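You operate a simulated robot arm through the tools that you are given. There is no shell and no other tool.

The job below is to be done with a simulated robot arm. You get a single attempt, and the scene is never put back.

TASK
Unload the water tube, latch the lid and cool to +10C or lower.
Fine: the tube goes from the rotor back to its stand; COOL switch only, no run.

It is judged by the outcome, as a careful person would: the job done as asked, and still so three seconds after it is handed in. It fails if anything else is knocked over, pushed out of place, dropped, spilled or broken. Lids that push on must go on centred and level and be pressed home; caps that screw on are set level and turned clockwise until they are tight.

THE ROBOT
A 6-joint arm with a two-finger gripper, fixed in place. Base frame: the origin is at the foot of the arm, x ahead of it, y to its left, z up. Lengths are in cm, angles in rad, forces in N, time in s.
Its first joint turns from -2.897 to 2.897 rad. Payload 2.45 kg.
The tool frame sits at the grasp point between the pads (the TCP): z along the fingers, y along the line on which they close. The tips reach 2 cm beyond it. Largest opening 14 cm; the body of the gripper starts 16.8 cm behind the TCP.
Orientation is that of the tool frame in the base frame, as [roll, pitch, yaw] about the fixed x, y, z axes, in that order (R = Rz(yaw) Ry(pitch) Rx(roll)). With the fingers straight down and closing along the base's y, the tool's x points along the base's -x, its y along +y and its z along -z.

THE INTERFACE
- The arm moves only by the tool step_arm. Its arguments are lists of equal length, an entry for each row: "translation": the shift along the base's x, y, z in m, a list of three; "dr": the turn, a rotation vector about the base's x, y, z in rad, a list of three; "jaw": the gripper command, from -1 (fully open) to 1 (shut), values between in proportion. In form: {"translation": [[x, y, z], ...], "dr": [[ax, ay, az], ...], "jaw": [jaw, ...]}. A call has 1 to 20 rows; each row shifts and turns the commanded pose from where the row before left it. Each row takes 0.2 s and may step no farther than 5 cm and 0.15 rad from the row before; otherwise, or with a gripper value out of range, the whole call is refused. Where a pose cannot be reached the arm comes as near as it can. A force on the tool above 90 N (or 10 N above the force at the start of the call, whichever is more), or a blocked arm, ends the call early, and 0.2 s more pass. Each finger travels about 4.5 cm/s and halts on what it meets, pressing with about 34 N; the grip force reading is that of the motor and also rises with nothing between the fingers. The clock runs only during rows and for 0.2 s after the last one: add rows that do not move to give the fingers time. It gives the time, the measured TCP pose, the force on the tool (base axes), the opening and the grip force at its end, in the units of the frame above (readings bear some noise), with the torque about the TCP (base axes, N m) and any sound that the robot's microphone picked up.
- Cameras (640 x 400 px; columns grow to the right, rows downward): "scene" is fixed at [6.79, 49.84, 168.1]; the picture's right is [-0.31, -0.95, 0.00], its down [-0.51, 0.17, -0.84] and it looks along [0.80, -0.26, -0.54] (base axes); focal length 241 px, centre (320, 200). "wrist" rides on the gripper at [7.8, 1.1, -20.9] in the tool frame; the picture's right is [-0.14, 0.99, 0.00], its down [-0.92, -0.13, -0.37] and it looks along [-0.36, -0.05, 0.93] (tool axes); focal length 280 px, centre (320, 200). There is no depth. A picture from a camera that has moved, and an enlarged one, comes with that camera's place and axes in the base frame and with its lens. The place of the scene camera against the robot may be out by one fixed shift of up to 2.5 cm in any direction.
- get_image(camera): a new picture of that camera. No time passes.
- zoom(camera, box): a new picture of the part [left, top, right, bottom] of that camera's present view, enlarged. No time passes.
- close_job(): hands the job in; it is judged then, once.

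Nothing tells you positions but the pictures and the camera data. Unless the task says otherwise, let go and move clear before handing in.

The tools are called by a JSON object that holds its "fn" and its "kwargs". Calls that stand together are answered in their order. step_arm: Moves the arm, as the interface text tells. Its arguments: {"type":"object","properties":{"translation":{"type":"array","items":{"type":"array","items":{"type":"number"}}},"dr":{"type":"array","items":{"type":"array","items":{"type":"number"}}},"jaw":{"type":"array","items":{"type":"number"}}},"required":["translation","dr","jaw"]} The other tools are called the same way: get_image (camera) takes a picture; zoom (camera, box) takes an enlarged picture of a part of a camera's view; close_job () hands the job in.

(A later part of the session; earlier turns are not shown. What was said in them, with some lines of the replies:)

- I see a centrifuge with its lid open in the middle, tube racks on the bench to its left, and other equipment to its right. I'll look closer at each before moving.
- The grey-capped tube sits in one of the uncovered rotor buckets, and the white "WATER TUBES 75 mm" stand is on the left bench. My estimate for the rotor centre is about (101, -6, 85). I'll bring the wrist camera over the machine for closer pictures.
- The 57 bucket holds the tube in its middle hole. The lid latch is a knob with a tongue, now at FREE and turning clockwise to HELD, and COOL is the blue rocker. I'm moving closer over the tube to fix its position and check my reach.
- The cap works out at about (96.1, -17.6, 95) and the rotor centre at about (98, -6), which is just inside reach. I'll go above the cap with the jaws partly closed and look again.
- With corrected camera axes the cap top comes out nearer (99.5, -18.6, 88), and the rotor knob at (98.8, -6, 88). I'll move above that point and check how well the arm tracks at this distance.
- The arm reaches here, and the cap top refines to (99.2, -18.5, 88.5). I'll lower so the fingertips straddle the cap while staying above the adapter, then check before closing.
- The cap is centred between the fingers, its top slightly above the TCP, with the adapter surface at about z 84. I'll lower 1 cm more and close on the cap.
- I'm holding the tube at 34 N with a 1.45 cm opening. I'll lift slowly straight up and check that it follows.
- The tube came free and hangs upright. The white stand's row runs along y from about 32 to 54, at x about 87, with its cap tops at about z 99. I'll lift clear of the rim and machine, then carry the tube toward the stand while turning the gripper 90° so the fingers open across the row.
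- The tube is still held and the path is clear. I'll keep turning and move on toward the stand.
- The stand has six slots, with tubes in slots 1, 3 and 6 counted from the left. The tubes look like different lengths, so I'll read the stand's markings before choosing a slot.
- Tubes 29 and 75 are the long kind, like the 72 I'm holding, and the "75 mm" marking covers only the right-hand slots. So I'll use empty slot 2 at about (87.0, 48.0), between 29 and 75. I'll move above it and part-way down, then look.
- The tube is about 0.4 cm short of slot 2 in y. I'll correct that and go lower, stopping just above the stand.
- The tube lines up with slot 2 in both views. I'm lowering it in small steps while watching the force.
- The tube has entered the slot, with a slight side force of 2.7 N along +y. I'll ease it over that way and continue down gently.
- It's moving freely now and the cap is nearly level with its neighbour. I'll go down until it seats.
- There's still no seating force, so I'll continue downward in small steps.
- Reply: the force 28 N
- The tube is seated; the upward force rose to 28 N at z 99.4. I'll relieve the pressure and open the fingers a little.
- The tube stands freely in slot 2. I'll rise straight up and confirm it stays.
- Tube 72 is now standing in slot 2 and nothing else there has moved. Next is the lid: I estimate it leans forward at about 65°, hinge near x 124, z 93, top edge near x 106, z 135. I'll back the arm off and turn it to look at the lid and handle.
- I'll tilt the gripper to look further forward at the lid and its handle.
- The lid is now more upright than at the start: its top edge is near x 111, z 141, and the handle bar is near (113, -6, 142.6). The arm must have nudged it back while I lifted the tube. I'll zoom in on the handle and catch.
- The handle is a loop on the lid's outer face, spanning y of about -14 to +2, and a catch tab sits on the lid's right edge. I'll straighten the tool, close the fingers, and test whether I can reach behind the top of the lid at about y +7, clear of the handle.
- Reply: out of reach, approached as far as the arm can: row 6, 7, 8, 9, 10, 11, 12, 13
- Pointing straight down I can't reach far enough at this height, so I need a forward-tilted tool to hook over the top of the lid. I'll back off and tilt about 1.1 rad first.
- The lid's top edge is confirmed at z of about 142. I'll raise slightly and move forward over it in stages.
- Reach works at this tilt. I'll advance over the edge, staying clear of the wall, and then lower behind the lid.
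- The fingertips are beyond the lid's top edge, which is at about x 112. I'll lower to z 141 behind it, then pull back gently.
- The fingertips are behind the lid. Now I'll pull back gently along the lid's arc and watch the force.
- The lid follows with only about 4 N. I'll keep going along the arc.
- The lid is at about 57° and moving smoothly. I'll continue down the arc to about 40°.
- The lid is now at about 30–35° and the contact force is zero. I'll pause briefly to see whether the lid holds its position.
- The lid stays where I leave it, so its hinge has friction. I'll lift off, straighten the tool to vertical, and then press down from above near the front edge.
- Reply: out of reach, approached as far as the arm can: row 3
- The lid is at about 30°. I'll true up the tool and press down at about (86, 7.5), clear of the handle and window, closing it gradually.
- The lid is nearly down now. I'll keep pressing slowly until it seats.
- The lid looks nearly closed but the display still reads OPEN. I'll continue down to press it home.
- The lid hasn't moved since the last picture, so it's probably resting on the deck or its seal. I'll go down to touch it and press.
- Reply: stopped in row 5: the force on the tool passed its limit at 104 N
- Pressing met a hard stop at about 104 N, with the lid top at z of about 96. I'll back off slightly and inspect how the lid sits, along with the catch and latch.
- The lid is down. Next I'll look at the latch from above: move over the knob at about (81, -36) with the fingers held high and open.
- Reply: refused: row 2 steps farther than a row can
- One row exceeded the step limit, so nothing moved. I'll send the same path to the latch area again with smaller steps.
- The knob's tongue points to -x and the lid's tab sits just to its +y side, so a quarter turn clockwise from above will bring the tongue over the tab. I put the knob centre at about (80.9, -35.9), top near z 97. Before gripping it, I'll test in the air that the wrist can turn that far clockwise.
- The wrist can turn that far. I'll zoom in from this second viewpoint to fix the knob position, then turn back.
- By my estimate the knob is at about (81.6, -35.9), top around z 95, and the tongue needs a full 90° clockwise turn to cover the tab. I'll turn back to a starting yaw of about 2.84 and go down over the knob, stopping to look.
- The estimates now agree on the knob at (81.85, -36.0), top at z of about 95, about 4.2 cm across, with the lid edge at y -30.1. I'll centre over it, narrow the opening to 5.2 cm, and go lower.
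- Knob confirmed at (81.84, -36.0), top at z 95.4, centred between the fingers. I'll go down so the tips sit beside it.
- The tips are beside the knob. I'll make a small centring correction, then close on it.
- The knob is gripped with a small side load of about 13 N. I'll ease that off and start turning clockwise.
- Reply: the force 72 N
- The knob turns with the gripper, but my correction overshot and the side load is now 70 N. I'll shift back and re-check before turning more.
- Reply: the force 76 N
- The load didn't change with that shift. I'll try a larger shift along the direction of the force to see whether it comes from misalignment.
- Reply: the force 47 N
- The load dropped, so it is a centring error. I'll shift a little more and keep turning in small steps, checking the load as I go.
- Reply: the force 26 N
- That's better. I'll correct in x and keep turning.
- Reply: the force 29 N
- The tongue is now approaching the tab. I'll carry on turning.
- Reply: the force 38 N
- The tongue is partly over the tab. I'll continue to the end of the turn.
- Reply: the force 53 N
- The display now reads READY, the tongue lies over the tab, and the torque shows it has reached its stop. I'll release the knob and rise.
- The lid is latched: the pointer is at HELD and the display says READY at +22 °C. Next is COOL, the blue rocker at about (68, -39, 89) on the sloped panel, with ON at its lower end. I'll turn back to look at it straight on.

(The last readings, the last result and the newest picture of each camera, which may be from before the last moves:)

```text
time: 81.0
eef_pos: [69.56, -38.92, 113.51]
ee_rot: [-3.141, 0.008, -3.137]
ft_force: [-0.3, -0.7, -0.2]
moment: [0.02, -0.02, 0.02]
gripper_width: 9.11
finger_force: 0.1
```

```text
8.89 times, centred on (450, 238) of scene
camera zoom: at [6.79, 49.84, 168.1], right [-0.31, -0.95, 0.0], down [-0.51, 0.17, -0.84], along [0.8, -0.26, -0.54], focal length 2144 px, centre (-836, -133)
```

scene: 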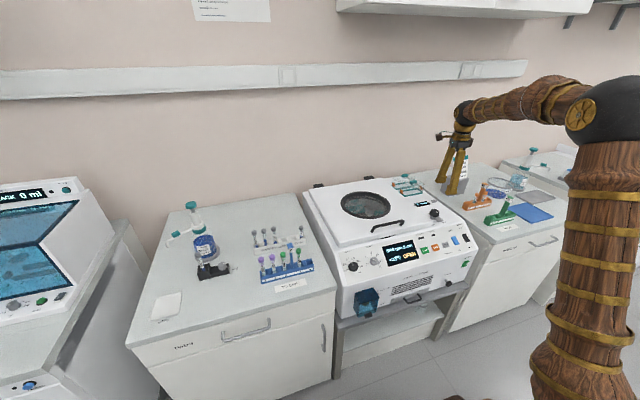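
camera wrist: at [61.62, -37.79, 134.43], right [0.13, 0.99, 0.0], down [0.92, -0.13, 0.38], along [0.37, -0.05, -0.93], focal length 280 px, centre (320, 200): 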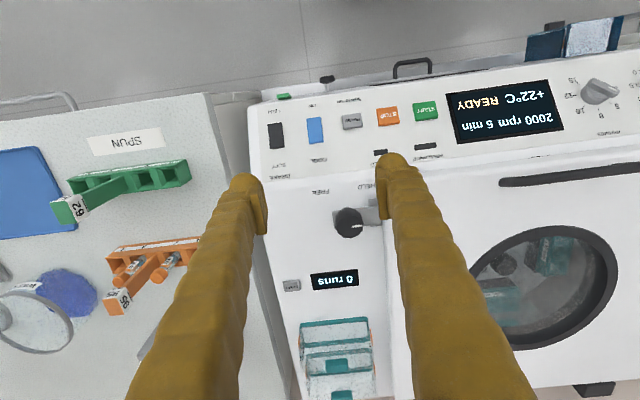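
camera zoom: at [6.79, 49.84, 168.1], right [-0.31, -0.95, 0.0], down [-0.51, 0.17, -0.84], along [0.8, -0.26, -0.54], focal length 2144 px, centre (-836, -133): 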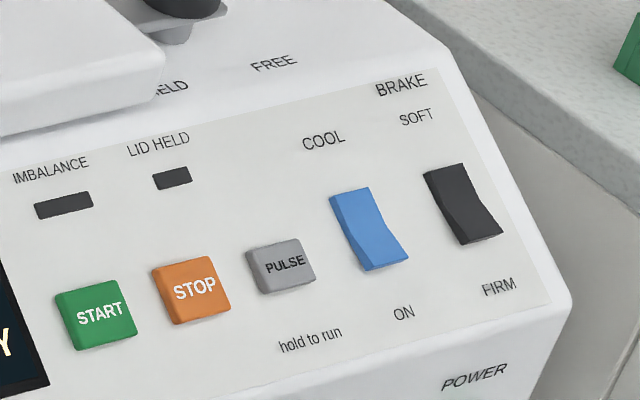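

The lower, ON end of the blue rocker stands proud at about (66.5, -39.4, 88.5). I'll close the fingers, tilt the tool square to the panel, and stop short of the rocker to check alignment.

{"fn": "step_arm", "kwargs": {"translation": [[-0.015, -0.0013, -0.02], [-0.015, -0.0013, -0.02], [-0.015, -0.0013, -0.02], [-0.0125, -0.0014, -0.02], [-0.01, 0, -0.02], [0, 0, -0.02], [0, 0, -0.015], [0, 0, 0], [0, 0, 0]], "dr": [[0, -0.1, 0], [0, -0.1, 0], [0, -0.1, 0], [0, -0.1, 0], [0, -0.1, -0.004], [0, 0, 0], [0, 0, 0], [0, 0, 0], [0, 0, 0]], "jaw": [0.2, 0.6, 0.98, 0.98, 0.98, 0.98, 0.98, 0.98, 0.98]}}

{"fn": "get_image", "kwargs": {"camera": "wrist"}}

{"fn": "zoom", "kwargs": {"camera": "wrist", "box": [240, 110, 400, 210]}}

{"fn": "zoom", "kwargs": {"camera": "scene", "box": [400, 195, 490, 255]}}

```text
time: 83.0
eef_pos: [62.81, -39.33, 99.98]
ee_rot: [3.141, 0.509, 3.14]
ft_force: [0.8, -0.1, 0.4]
moment: [0.02, 0.0, 0.0]
gripper_width: 0.0
finger_force: 29.5
```

```text
taken
camera wrist: at [45.87, -38.2, 114.51], right [0.12, 0.99, 0.07], down [0.62, -0.13, 0.77], along [0.77, -0.05, -0.63], focal length 280 px, centre (320, 200)
```

wrist: 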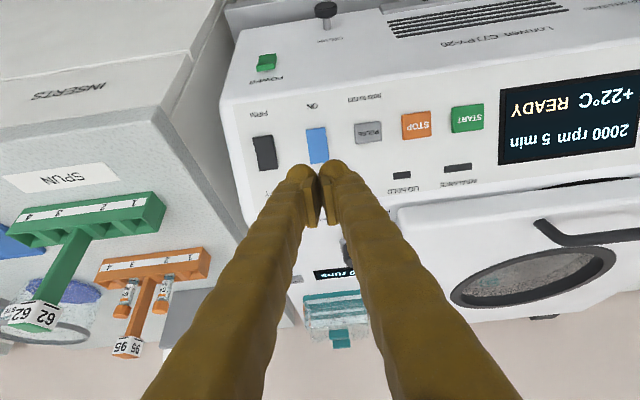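

```text
4.00 times, centred on (320, 160) of wrist
camera zoom: at [45.87, -38.2, 114.51], right [0.12, 0.99, 0.07], down [0.62, -0.13, 0.77], along [0.77, -0.05, -0.63], focal length 1122 px, centre (320, 360)
```

zoom: 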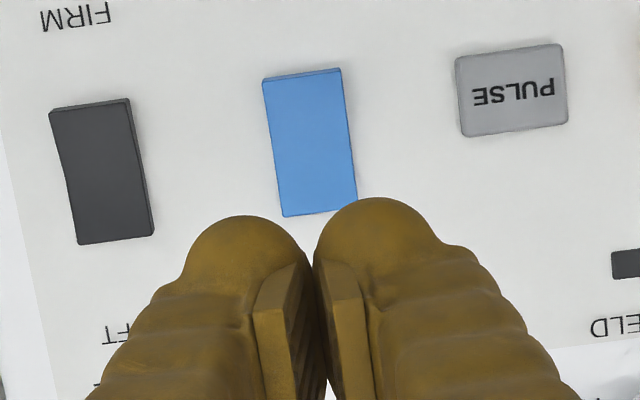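

```text
6.67 times, centred on (445, 225) of scene
camera zoom: at [6.79, 49.84, 168.1], right [-0.31, -0.95, 0.0], down [-0.51, 0.17, -0.84], along [0.8, -0.26, -0.54], focal length 1608 px, centre (-513, 33)
```

zoom: 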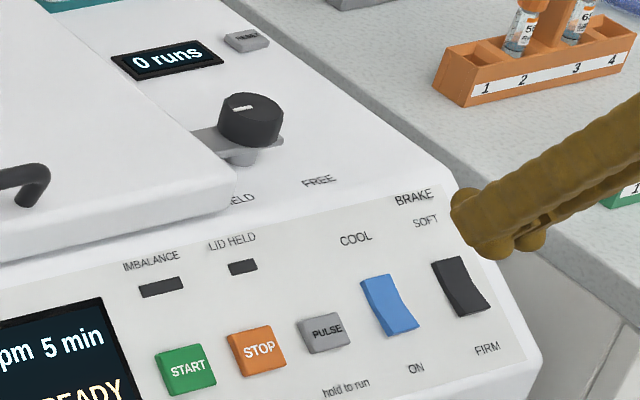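

Rocker ends located: lower (66.3, -39.3, 86.7), upper (70.0, -39.4, 88.9). I'll shift downslope so the fingertips act on the lower end only, approach along the panel normal, and check before pressing.

{"fn": "step_arm", "kwargs": {"translation": [[-0.015, 0, -0.0084], [-0.015, 0, -0.0084], [0.0097, 0, -0.0175], [0.0097, 0, -0.0175], [0.0097, 0, -0.0175], [0.0097, 0, -0.0175], [0, 0, 0]], "dr": [[0, 0, 0], [0, 0, 0], [0, 0, 0], [0, 0, 0], [0, 0, 0], [0, 0, 0], [0, 0, 0]], "jaw": [0.98, 0.98, 0.98, 0.98, 0.98, 0.98, 0.98]}}

{"fn": "get_image", "kwargs": {"camera": "wrist"}}

{"fn": "zoom", "kwargs": {"camera": "wrist", "box": [240, 110, 400, 210]}}

{"fn": "zoom", "kwargs": {"camera": "scene", "box": [400, 195, 490, 255]}}

```text
time: 84.6
eef_pos: [63.57, -39.55, 91.18]
ee_rot: [-3.14, 0.506, 3.141]
ft_force: [-0.5, -0.7, -0.1]
moment: [0.01, 0.01, 0.04]
gripper_width: 0.02
finger_force: 29.8
```

```text
taken
camera wrist: at [46.68, -38.35, 105.81], right [0.12, 0.99, 0.07], down [0.62, -0.13, 0.77], along [0.77, -0.05, -0.63], focal length 280 px, centre (320, 200)
```

wrist: 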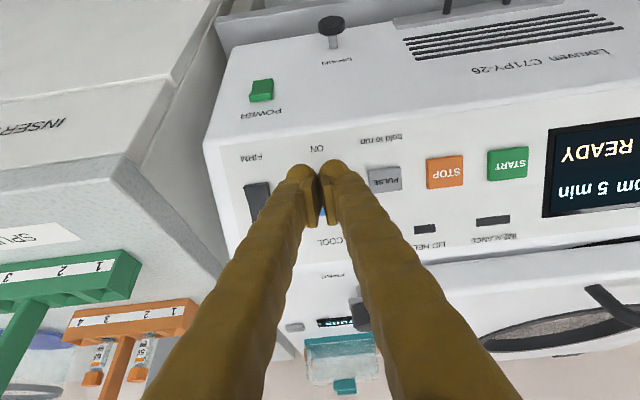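

```text
4.00 times, centred on (320, 160) of wrist
camera zoom: at [46.68, -38.35, 105.81], right [0.12, 0.99, 0.07], down [0.62, -0.13, 0.77], along [0.77, -0.05, -0.63], focal length 1122 px, centre (320, 360)
```

zoom: 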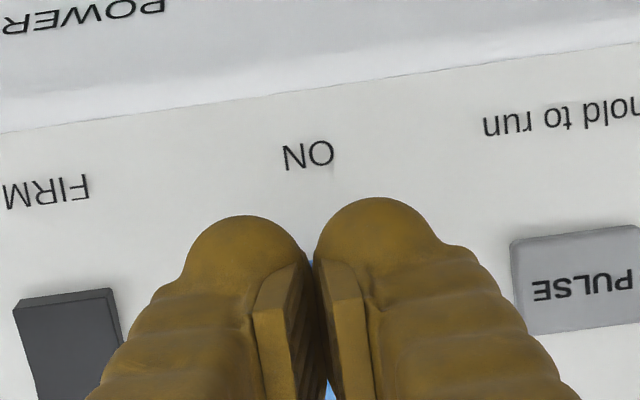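

```text
6.67 times, centred on (445, 225) of scene
camera zoom: at [6.79, 49.84, 168.1], right [-0.31, -0.95, 0.0], down [-0.51, 0.17, -0.84], along [0.8, -0.26, -0.54], focal length 1608 px, centre (-513, 33)
```

zoom: 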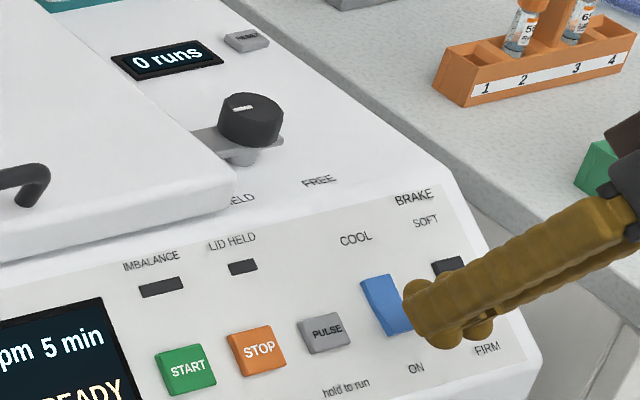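

I'm aligned on the lower end, with ON just below the tips. I'll move up-slope by 0.5 cm and press slowly along the normal.

{"fn": "step_arm", "kwargs": {"translation": [[0.0044, 0.001, 0.0024], [0.0049, 0, -0.0087], [0.0049, 0, -0.0087], [0.0024, 0, -0.0044], [0.0015, 0, -0.0026], [0, 0, 0]], "dr": [[0, 0, 0], [0, 0, 0], [0, 0, 0], [0, 0, 0], [0, 0, 0], [0, 0, 0]], "jaw": [0.98, 0.98, 0.98, 0.98, 0.98, 0.98]}}

{"fn": "zoom", "kwargs": {"camera": "scene", "box": [400, 195, 490, 255]}}

```text
time: 86.0
eef_pos: [65.47, -39.3, 89.12]
ee_rot: [3.141, 0.507, 3.14]
ft_force: [0.2, 0.4, -0.3]
moment: [0.01, 0.0, -0.01]
gripper_width: 0.0
finger_force: 29.5
```

```text
6.67 times, centred on (445, 225) of scene
camera zoom: at [6.79, 49.84, 168.1], right [-0.31, -0.95, 0.0], down [-0.51, 0.17, -0.84], along [0.8, -0.26, -0.54], focal length 1608 px, centre (-513, 33)
```

zoom: 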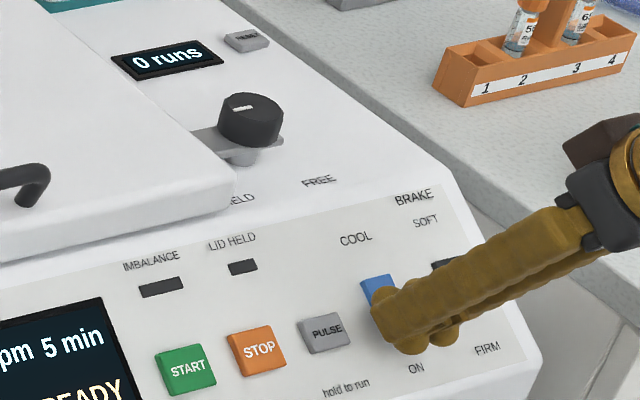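

No contact yet. I'll continue in 0.3 cm steps, and the force limit will stop me.

{"fn": "step_arm", "kwargs": {"translation": [[0.0015, 0, -0.0026], [0.0015, 0, -0.0026], [0.0015, 0, -0.0026], [0, 0, 0]], "dr": [[0, 0, 0], [0, 0, 0], [0, 0, 0], [0, 0, 0]], "jaw": [0.98, 0.98, 0.98, 0.98]}}

{"fn": "zoom", "kwargs": {"camera": "scene", "box": [360, 195, 490, 275]}}

```text
time: 86.8
eef_pos: [65.63, -39.38, 88.66]
ee_rot: [-3.139, 0.51, 3.139]
ft_force: [-30.0, 9.0, 29.4]
moment: [0.15, -0.35, 0.17]
gripper_width: 0.59
finger_force: 29.2
stopped in row 3: the force on the tool passed its limit at 104 N (the readings are from after the stop); the commanded pose is now the measured one
```

```text
4.92 times, centred on (425, 235) of scene
camera zoom: at [6.79, 49.84, 168.1], right [-0.31, -0.95, 0.0], down [-0.51, 0.17, -0.84], along [0.8, -0.26, -0.54], focal length 1188 px, centre (-197, 28)
```

zoom: 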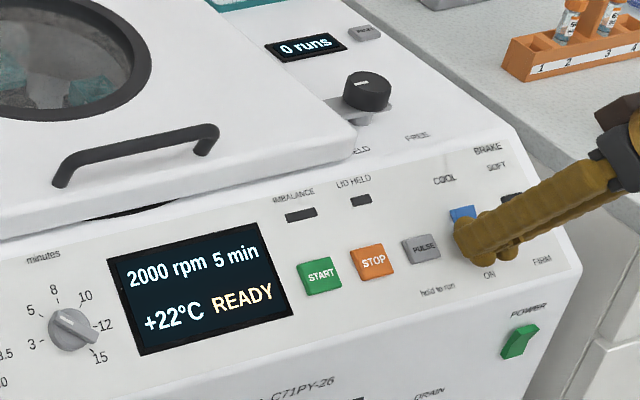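

I met firm resistance. I'll back off along the normal and look at whether the rocker tipped.

{"fn": "step_arm", "kwargs": {"translation": [[-0.0049, 0, 0.0087], [-0.0097, 0, 0.0175], [-0.015, 0, 0.026], [-0.015, 0, 0.026], [0, 0, 0]], "dr": [[0, 0, 0], [0, 0, 0], [0, 0, 0], [0, 0, 0], [0, 0, 0]], "jaw": [0.98, 0.98, 0.98, 0.98, 0.98]}}

{"fn": "zoom", "kwargs": {"camera": "scene", "box": [415, 215, 485, 260]}}

{"fn": "zoom", "kwargs": {"camera": "scene", "box": [340, 210, 470, 290]}}

{"fn": "zoom", "kwargs": {"camera": "wrist", "box": [240, 80, 400, 180]}}

```text
time: 88.0
eef_pos: [61.29, -39.21, 96.23]
ee_rot: [-3.141, 0.508, 3.139]
ft_force: [0.9, -0.9, 0.0]
moment: [0.01, 0.0, 0.03]
gripper_width: 0.01
finger_force: 29.2
```

```text
8.89 times, centred on (450, 238) of scene
camera zoom: at [6.79, 49.84, 168.1], right [-0.31, -0.95, 0.0], down [-0.51, 0.17, -0.84], along [0.8, -0.26, -0.54], focal length 2144 px, centre (-836, -133)
```

zoom: 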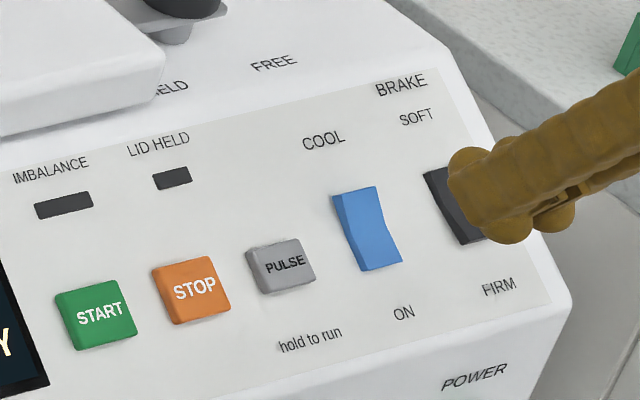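

```text
4.92 times, centred on (405, 250) of scene
camera zoom: at [6.79, 49.84, 168.1], right [-0.31, -0.95, 0.0], down [-0.51, 0.17, -0.84], along [0.8, -0.26, -0.54], focal length 1188 px, centre (-98, -46)
```

zoom: 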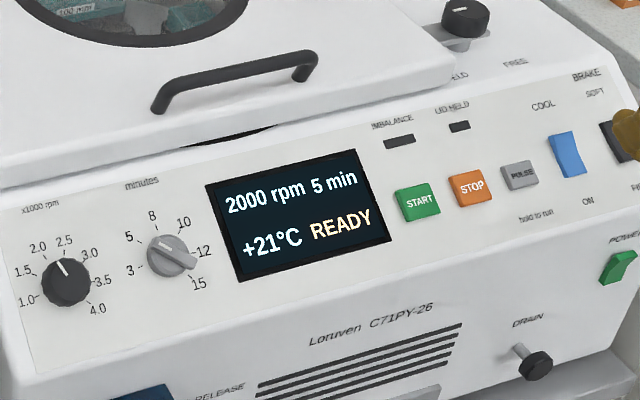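

```text
4.00 times, centred on (320, 130) of wrist
camera zoom: at [44.38, -38.11, 110.87], right [0.12, 0.99, 0.07], down [0.62, -0.13, 0.77], along [0.77, -0.05, -0.63], focal length 1122 px, centre (320, 480)
```

zoom: 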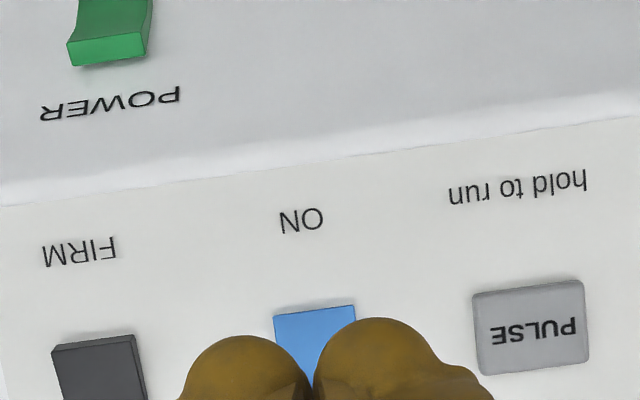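

The rocker has tipped to ON, with its upper half now raised, and the display reads +21 °C READY. I'll move the arm clear and let it cool.

{"fn": "step_arm", "kwargs": {"translation": [[-0.02, 0, 0.03], [-0.02, 0.01, 0.035], [-0.01, 0.02, 0.035], [0, 0.02, 0.035], [0, 0.02, 0.035], [0, 0.02, 0.035], [0, 0.02, 0.035], [0, 0.02, 0.03], [0, 0, 0], [0, 0, 0]], "dr": [[0, 0, 0], [0, 0.1, 0], [0, 0.1, 0], [0, 0.1, 0], [0, 0.1, 0], [0, 0.1, 0], [0, 0, 0], [0, 0, 0], [0, 0, 0], [0, 0, 0]], "jaw": [0.5, 0, -0.5, -0.5, -0.5, -0.5, -0.5, -0.5, -0.5, -0.5]}}

{"fn": "get_image", "kwargs": {"camera": "scene"}}

{"fn": "zoom", "kwargs": {"camera": "scene", "box": [330, 190, 490, 290]}}

```text
time: 90.2
eef_pos: [56.2, -26.34, 123.31]
ee_rot: [-3.137, 0.007, 3.141]
ft_force: [-0.9, -0.2, 0.3]
moment: [0.0, -0.01, -0.01]
gripper_width: 10.5
finger_force: 0.0
```

```text
taken
```

scene: 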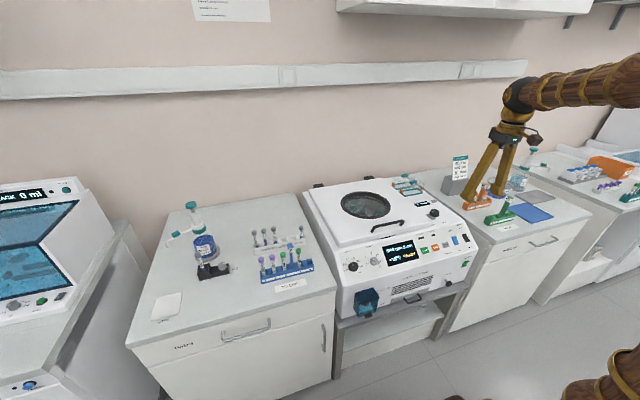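

```text
4.00 times, centred on (410, 240) of scene
camera zoom: at [6.79, 49.84, 168.1], right [-0.31, -0.95, 0.0], down [-0.51, 0.17, -0.84], along [0.8, -0.26, -0.54], focal length 965 px, centre (-40, 40)
```

zoom: 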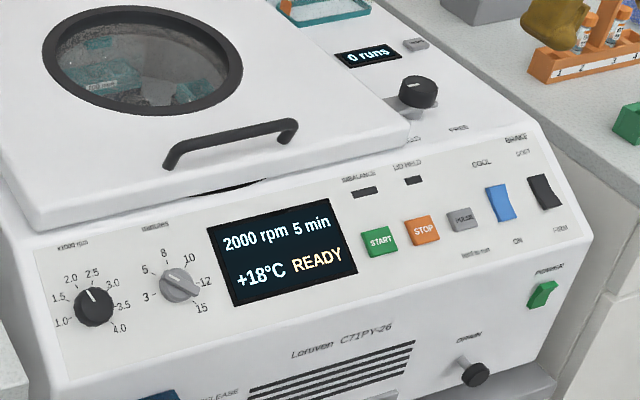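

The temperature is falling, +18 °C already. I'll hold still while it cools.

{"fn": "step_arm", "kwargs": {"translation": [[0, 0, 0], [0, 0, 0], [0, 0, 0], [0, 0, 0], [0, 0, 0], [0, 0, 0], [0, 0, 0], [0, 0, 0], [0, 0, 0], [0, 0, 0], [0, 0, 0], [0, 0, 0], [0, 0, 0], [0, 0, 0], [0, 0, 0], [0, 0, 0], [0, 0, 0], [0, 0, 0], [0, 0, 0], [0, 0, 0]], "dr": [[0, 0, 0], [0, 0, 0], [0, 0, 0], [0, 0, 0], [0, 0, 0], [0, 0, 0], [0, 0, 0], [0, 0, 0], [0, 0, 0], [0, 0, 0], [0, 0, 0], [0, 0, 0], [0, 0, 0], [0, 0, 0], [0, 0, 0], [0, 0, 0], [0, 0, 0], [0, 0, 0], [0, 0, 0], [0, 0, 0]], "jaw": [-0.5, -0.5, -0.5, -0.5, -0.5, -0.5, -0.5, -0.5, -0.5, -0.5, -0.5, -0.5, -0.5, -0.5, -0.5, -0.5, -0.5, -0.5, -0.5, -0.5]}}

{"fn": "zoom", "kwargs": {"camera": "scene", "box": [330, 190, 490, 290]}}

{"fn": "zoom", "kwargs": {"camera": "scene", "box": [140, 190, 340, 330]}}

{"fn": "zoom", "kwargs": {"camera": "scene", "box": [380, 150, 640, 270]}}

```text
time: 94.4
eef_pos: [56.15, -26.39, 123.47]
ee_rot: [-3.137, 0.008, 3.14]
ft_force: [0.2, 0.2, -0.2]
moment: [-0.01, 0.0, 0.01]
gripper_width: 10.48
finger_force: 0.1
```

```text
4.00 times, centred on (410, 240) of scene
camera zoom: at [6.79, 49.84, 168.1], right [-0.31, -0.95, 0.0], down [-0.51, 0.17, -0.84], along [0.8, -0.26, -0.54], focal length 965 px, centre (-40, 40)
```

zoom: 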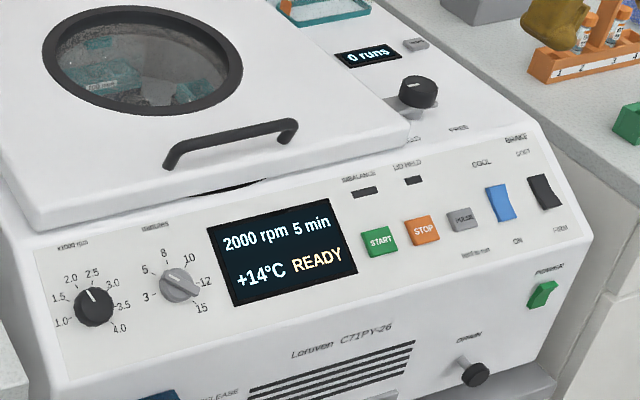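

```text
2.86 times, centred on (240, 260) of scene
camera zoom: at [6.79, 49.84, 168.1], right [-0.31, -0.95, 0.0], down [-0.51, 0.17, -0.84], along [0.8, -0.26, -0.54], focal length 689 px, centre (549, 29)
```

zoom: 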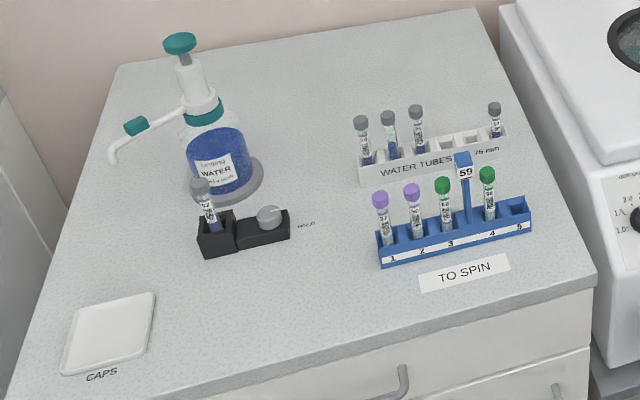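

```text
2.46 times, centred on (510, 210) of scene
camera zoom: at [6.79, 49.84, 168.1], right [-0.31, -0.95, 0.0], down [-0.51, 0.17, -0.84], along [0.8, -0.26, -0.54], focal length 594 px, centre (-148, 175)
```

zoom: 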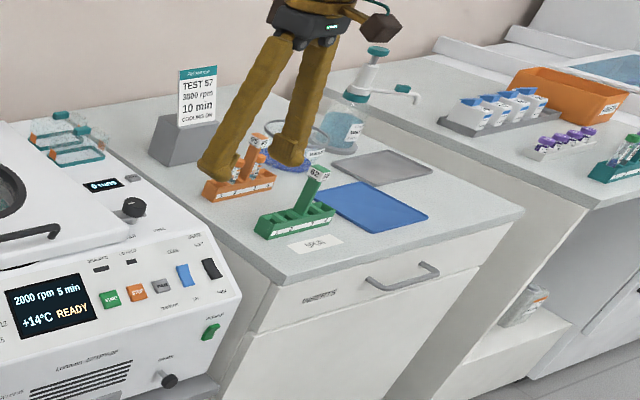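

Now +14 °C and everything else is in place. I'll keep waiting until it is comfortably below +10 °C.

{"fn": "step_arm", "kwargs": {"translation": [[0, 0, 0], [0, 0, 0], [0, 0, 0], [0, 0, 0], [0, 0, 0], [0, 0, 0], [0, 0, 0], [0, 0, 0], [0, 0, 0], [0, 0, 0], [0, 0, 0], [0, 0, 0], [0, 0, 0], [0, 0, 0], [0, 0, 0], [0, 0, 0], [0, 0, 0], [0, 0, 0], [0, 0, 0], [0, 0, 0]], "dr": [[0, 0, 0], [0, 0, 0], [0, 0, 0], [0, 0, 0], [0, 0, 0], [0, 0, 0], [0, 0, 0], [0, 0, 0], [0, 0, 0], [0, 0, 0], [0, 0, 0], [0, 0, 0], [0, 0, 0], [0, 0, 0], [0, 0, 0], [0, 0, 0], [0, 0, 0], [0, 0, 0], [0, 0, 0], [0, 0, 0]], "jaw": [-0.5, -0.5, -0.5, -0.5, -0.5, -0.5, -0.5, -0.5, -0.5, -0.5, -0.5, -0.5, -0.5, -0.5, -0.5, -0.5, -0.5, -0.5, -0.5, -0.5]}}

{"fn": "step_arm", "kwargs": {"translation": [[0, 0, 0], [0, 0, 0], [0, 0, 0], [0, 0, 0], [0, 0, 0], [0, 0, 0], [0, 0, 0], [0, 0, 0], [0, 0, 0], [0, 0, 0], [0, 0, 0], [0, 0, 0], [0, 0, 0], [0, 0, 0], [0, 0, 0], [0, 0, 0], [0, 0, 0], [0, 0, 0], [0, 0, 0], [0, 0, 0]], "dr": [[0, 0, 0], [0, 0, 0], [0, 0, 0], [0, 0, 0], [0, 0, 0], [0, 0, 0], [0, 0, 0], [0, 0, 0], [0, 0, 0], [0, 0, 0], [0, 0, 0], [0, 0, 0], [0, 0, 0], [0, 0, 0], [0, 0, 0], [0, 0, 0], [0, 0, 0], [0, 0, 0], [0, 0, 0], [0, 0, 0]], "jaw": [-0.5, -0.5, -0.5, -0.5, -0.5, -0.5, -0.5, -0.5, -0.5, -0.5, -0.5, -0.5, -0.5, -0.5, -0.5, -0.5, -0.5, -0.5, -0.5, -0.5]}}

{"fn": "zoom", "kwargs": {"camera": "scene", "box": [330, 190, 490, 290]}}

```text
time: 98.6
eef_pos: [56.14, -26.39, 123.38]
ee_rot: [-3.139, 0.008, 3.141]
ft_force: [-0.3, -1.2, 0.6]
moment: [0.01, 0.01, 0.05]
gripper_width: 10.51
finger_force: 0.1
```

```text
time: 102.8
eef_pos: [56.2, -26.4, 123.25]
ee_rot: [-3.136, 0.009, 3.14]
ft_force: [0.8, 0.0, -1.3]
moment: [0.02, 0.02, 0.01]
gripper_width: 10.48
finger_force: 0.1
```

```text
4.00 times, centred on (410, 240) of scene
camera zoom: at [6.79, 49.84, 168.1], right [-0.31, -0.95, 0.0], down [-0.51, 0.17, -0.84], along [0.8, -0.26, -0.54], focal length 965 px, centre (-40, 40)
```

zoom: 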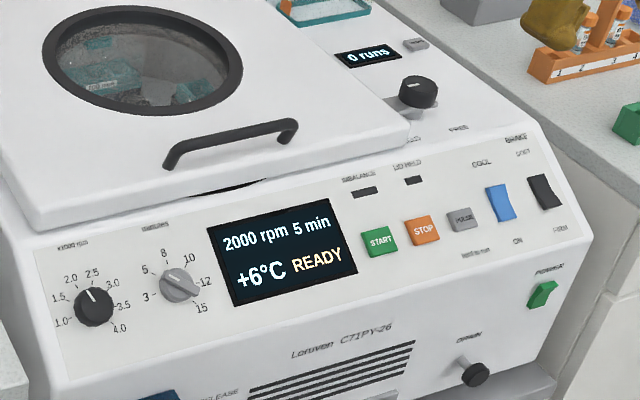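

The display reads +6 °C READY and 0 runs. The lid is latched, tube 72 is back in its stand, nothing else I can see has moved, and the arm is clear. I'm handing in the job.

{"fn": "close_job", "kwargs": {}}

```text
The job is handed in.
```

The job is done and handed in. When I handed in, the centrifuge read +6 °C READY and 0 runs, so it was below the +10 °C you asked for and was never started.

- **Tube:** the water tube (number 72) went from the rotor to slot 2 of the WATER TUBES stand, between tubes 29 and 75. It is standing upright and seated. I chose slot 2 because 72 looks like the long type, and the stand's "75 mm" marking is on the right-hand slots.
- **Lid:** it is closed and latched, with the knob turned to HELD and the display changed from OPEN to READY. The LID HELD lamp did not light. A sliver of the bowl rim shows under the front edge, but the lid met a firm stop when I pressed it down.
- **Cooling:** I pressed only the COOL switch. It has tipped to ON, and the temperature was still falling when I handed in.

While I lifted the tube out, the arm pushed the open lid back to a more upright angle. It stayed there and closed normally afterwards. I pressed the lid and the COOL switch up to the arm's force limit, about 104 N each, and saw no damage. In the final pictures, nothing else on the benches had moved.
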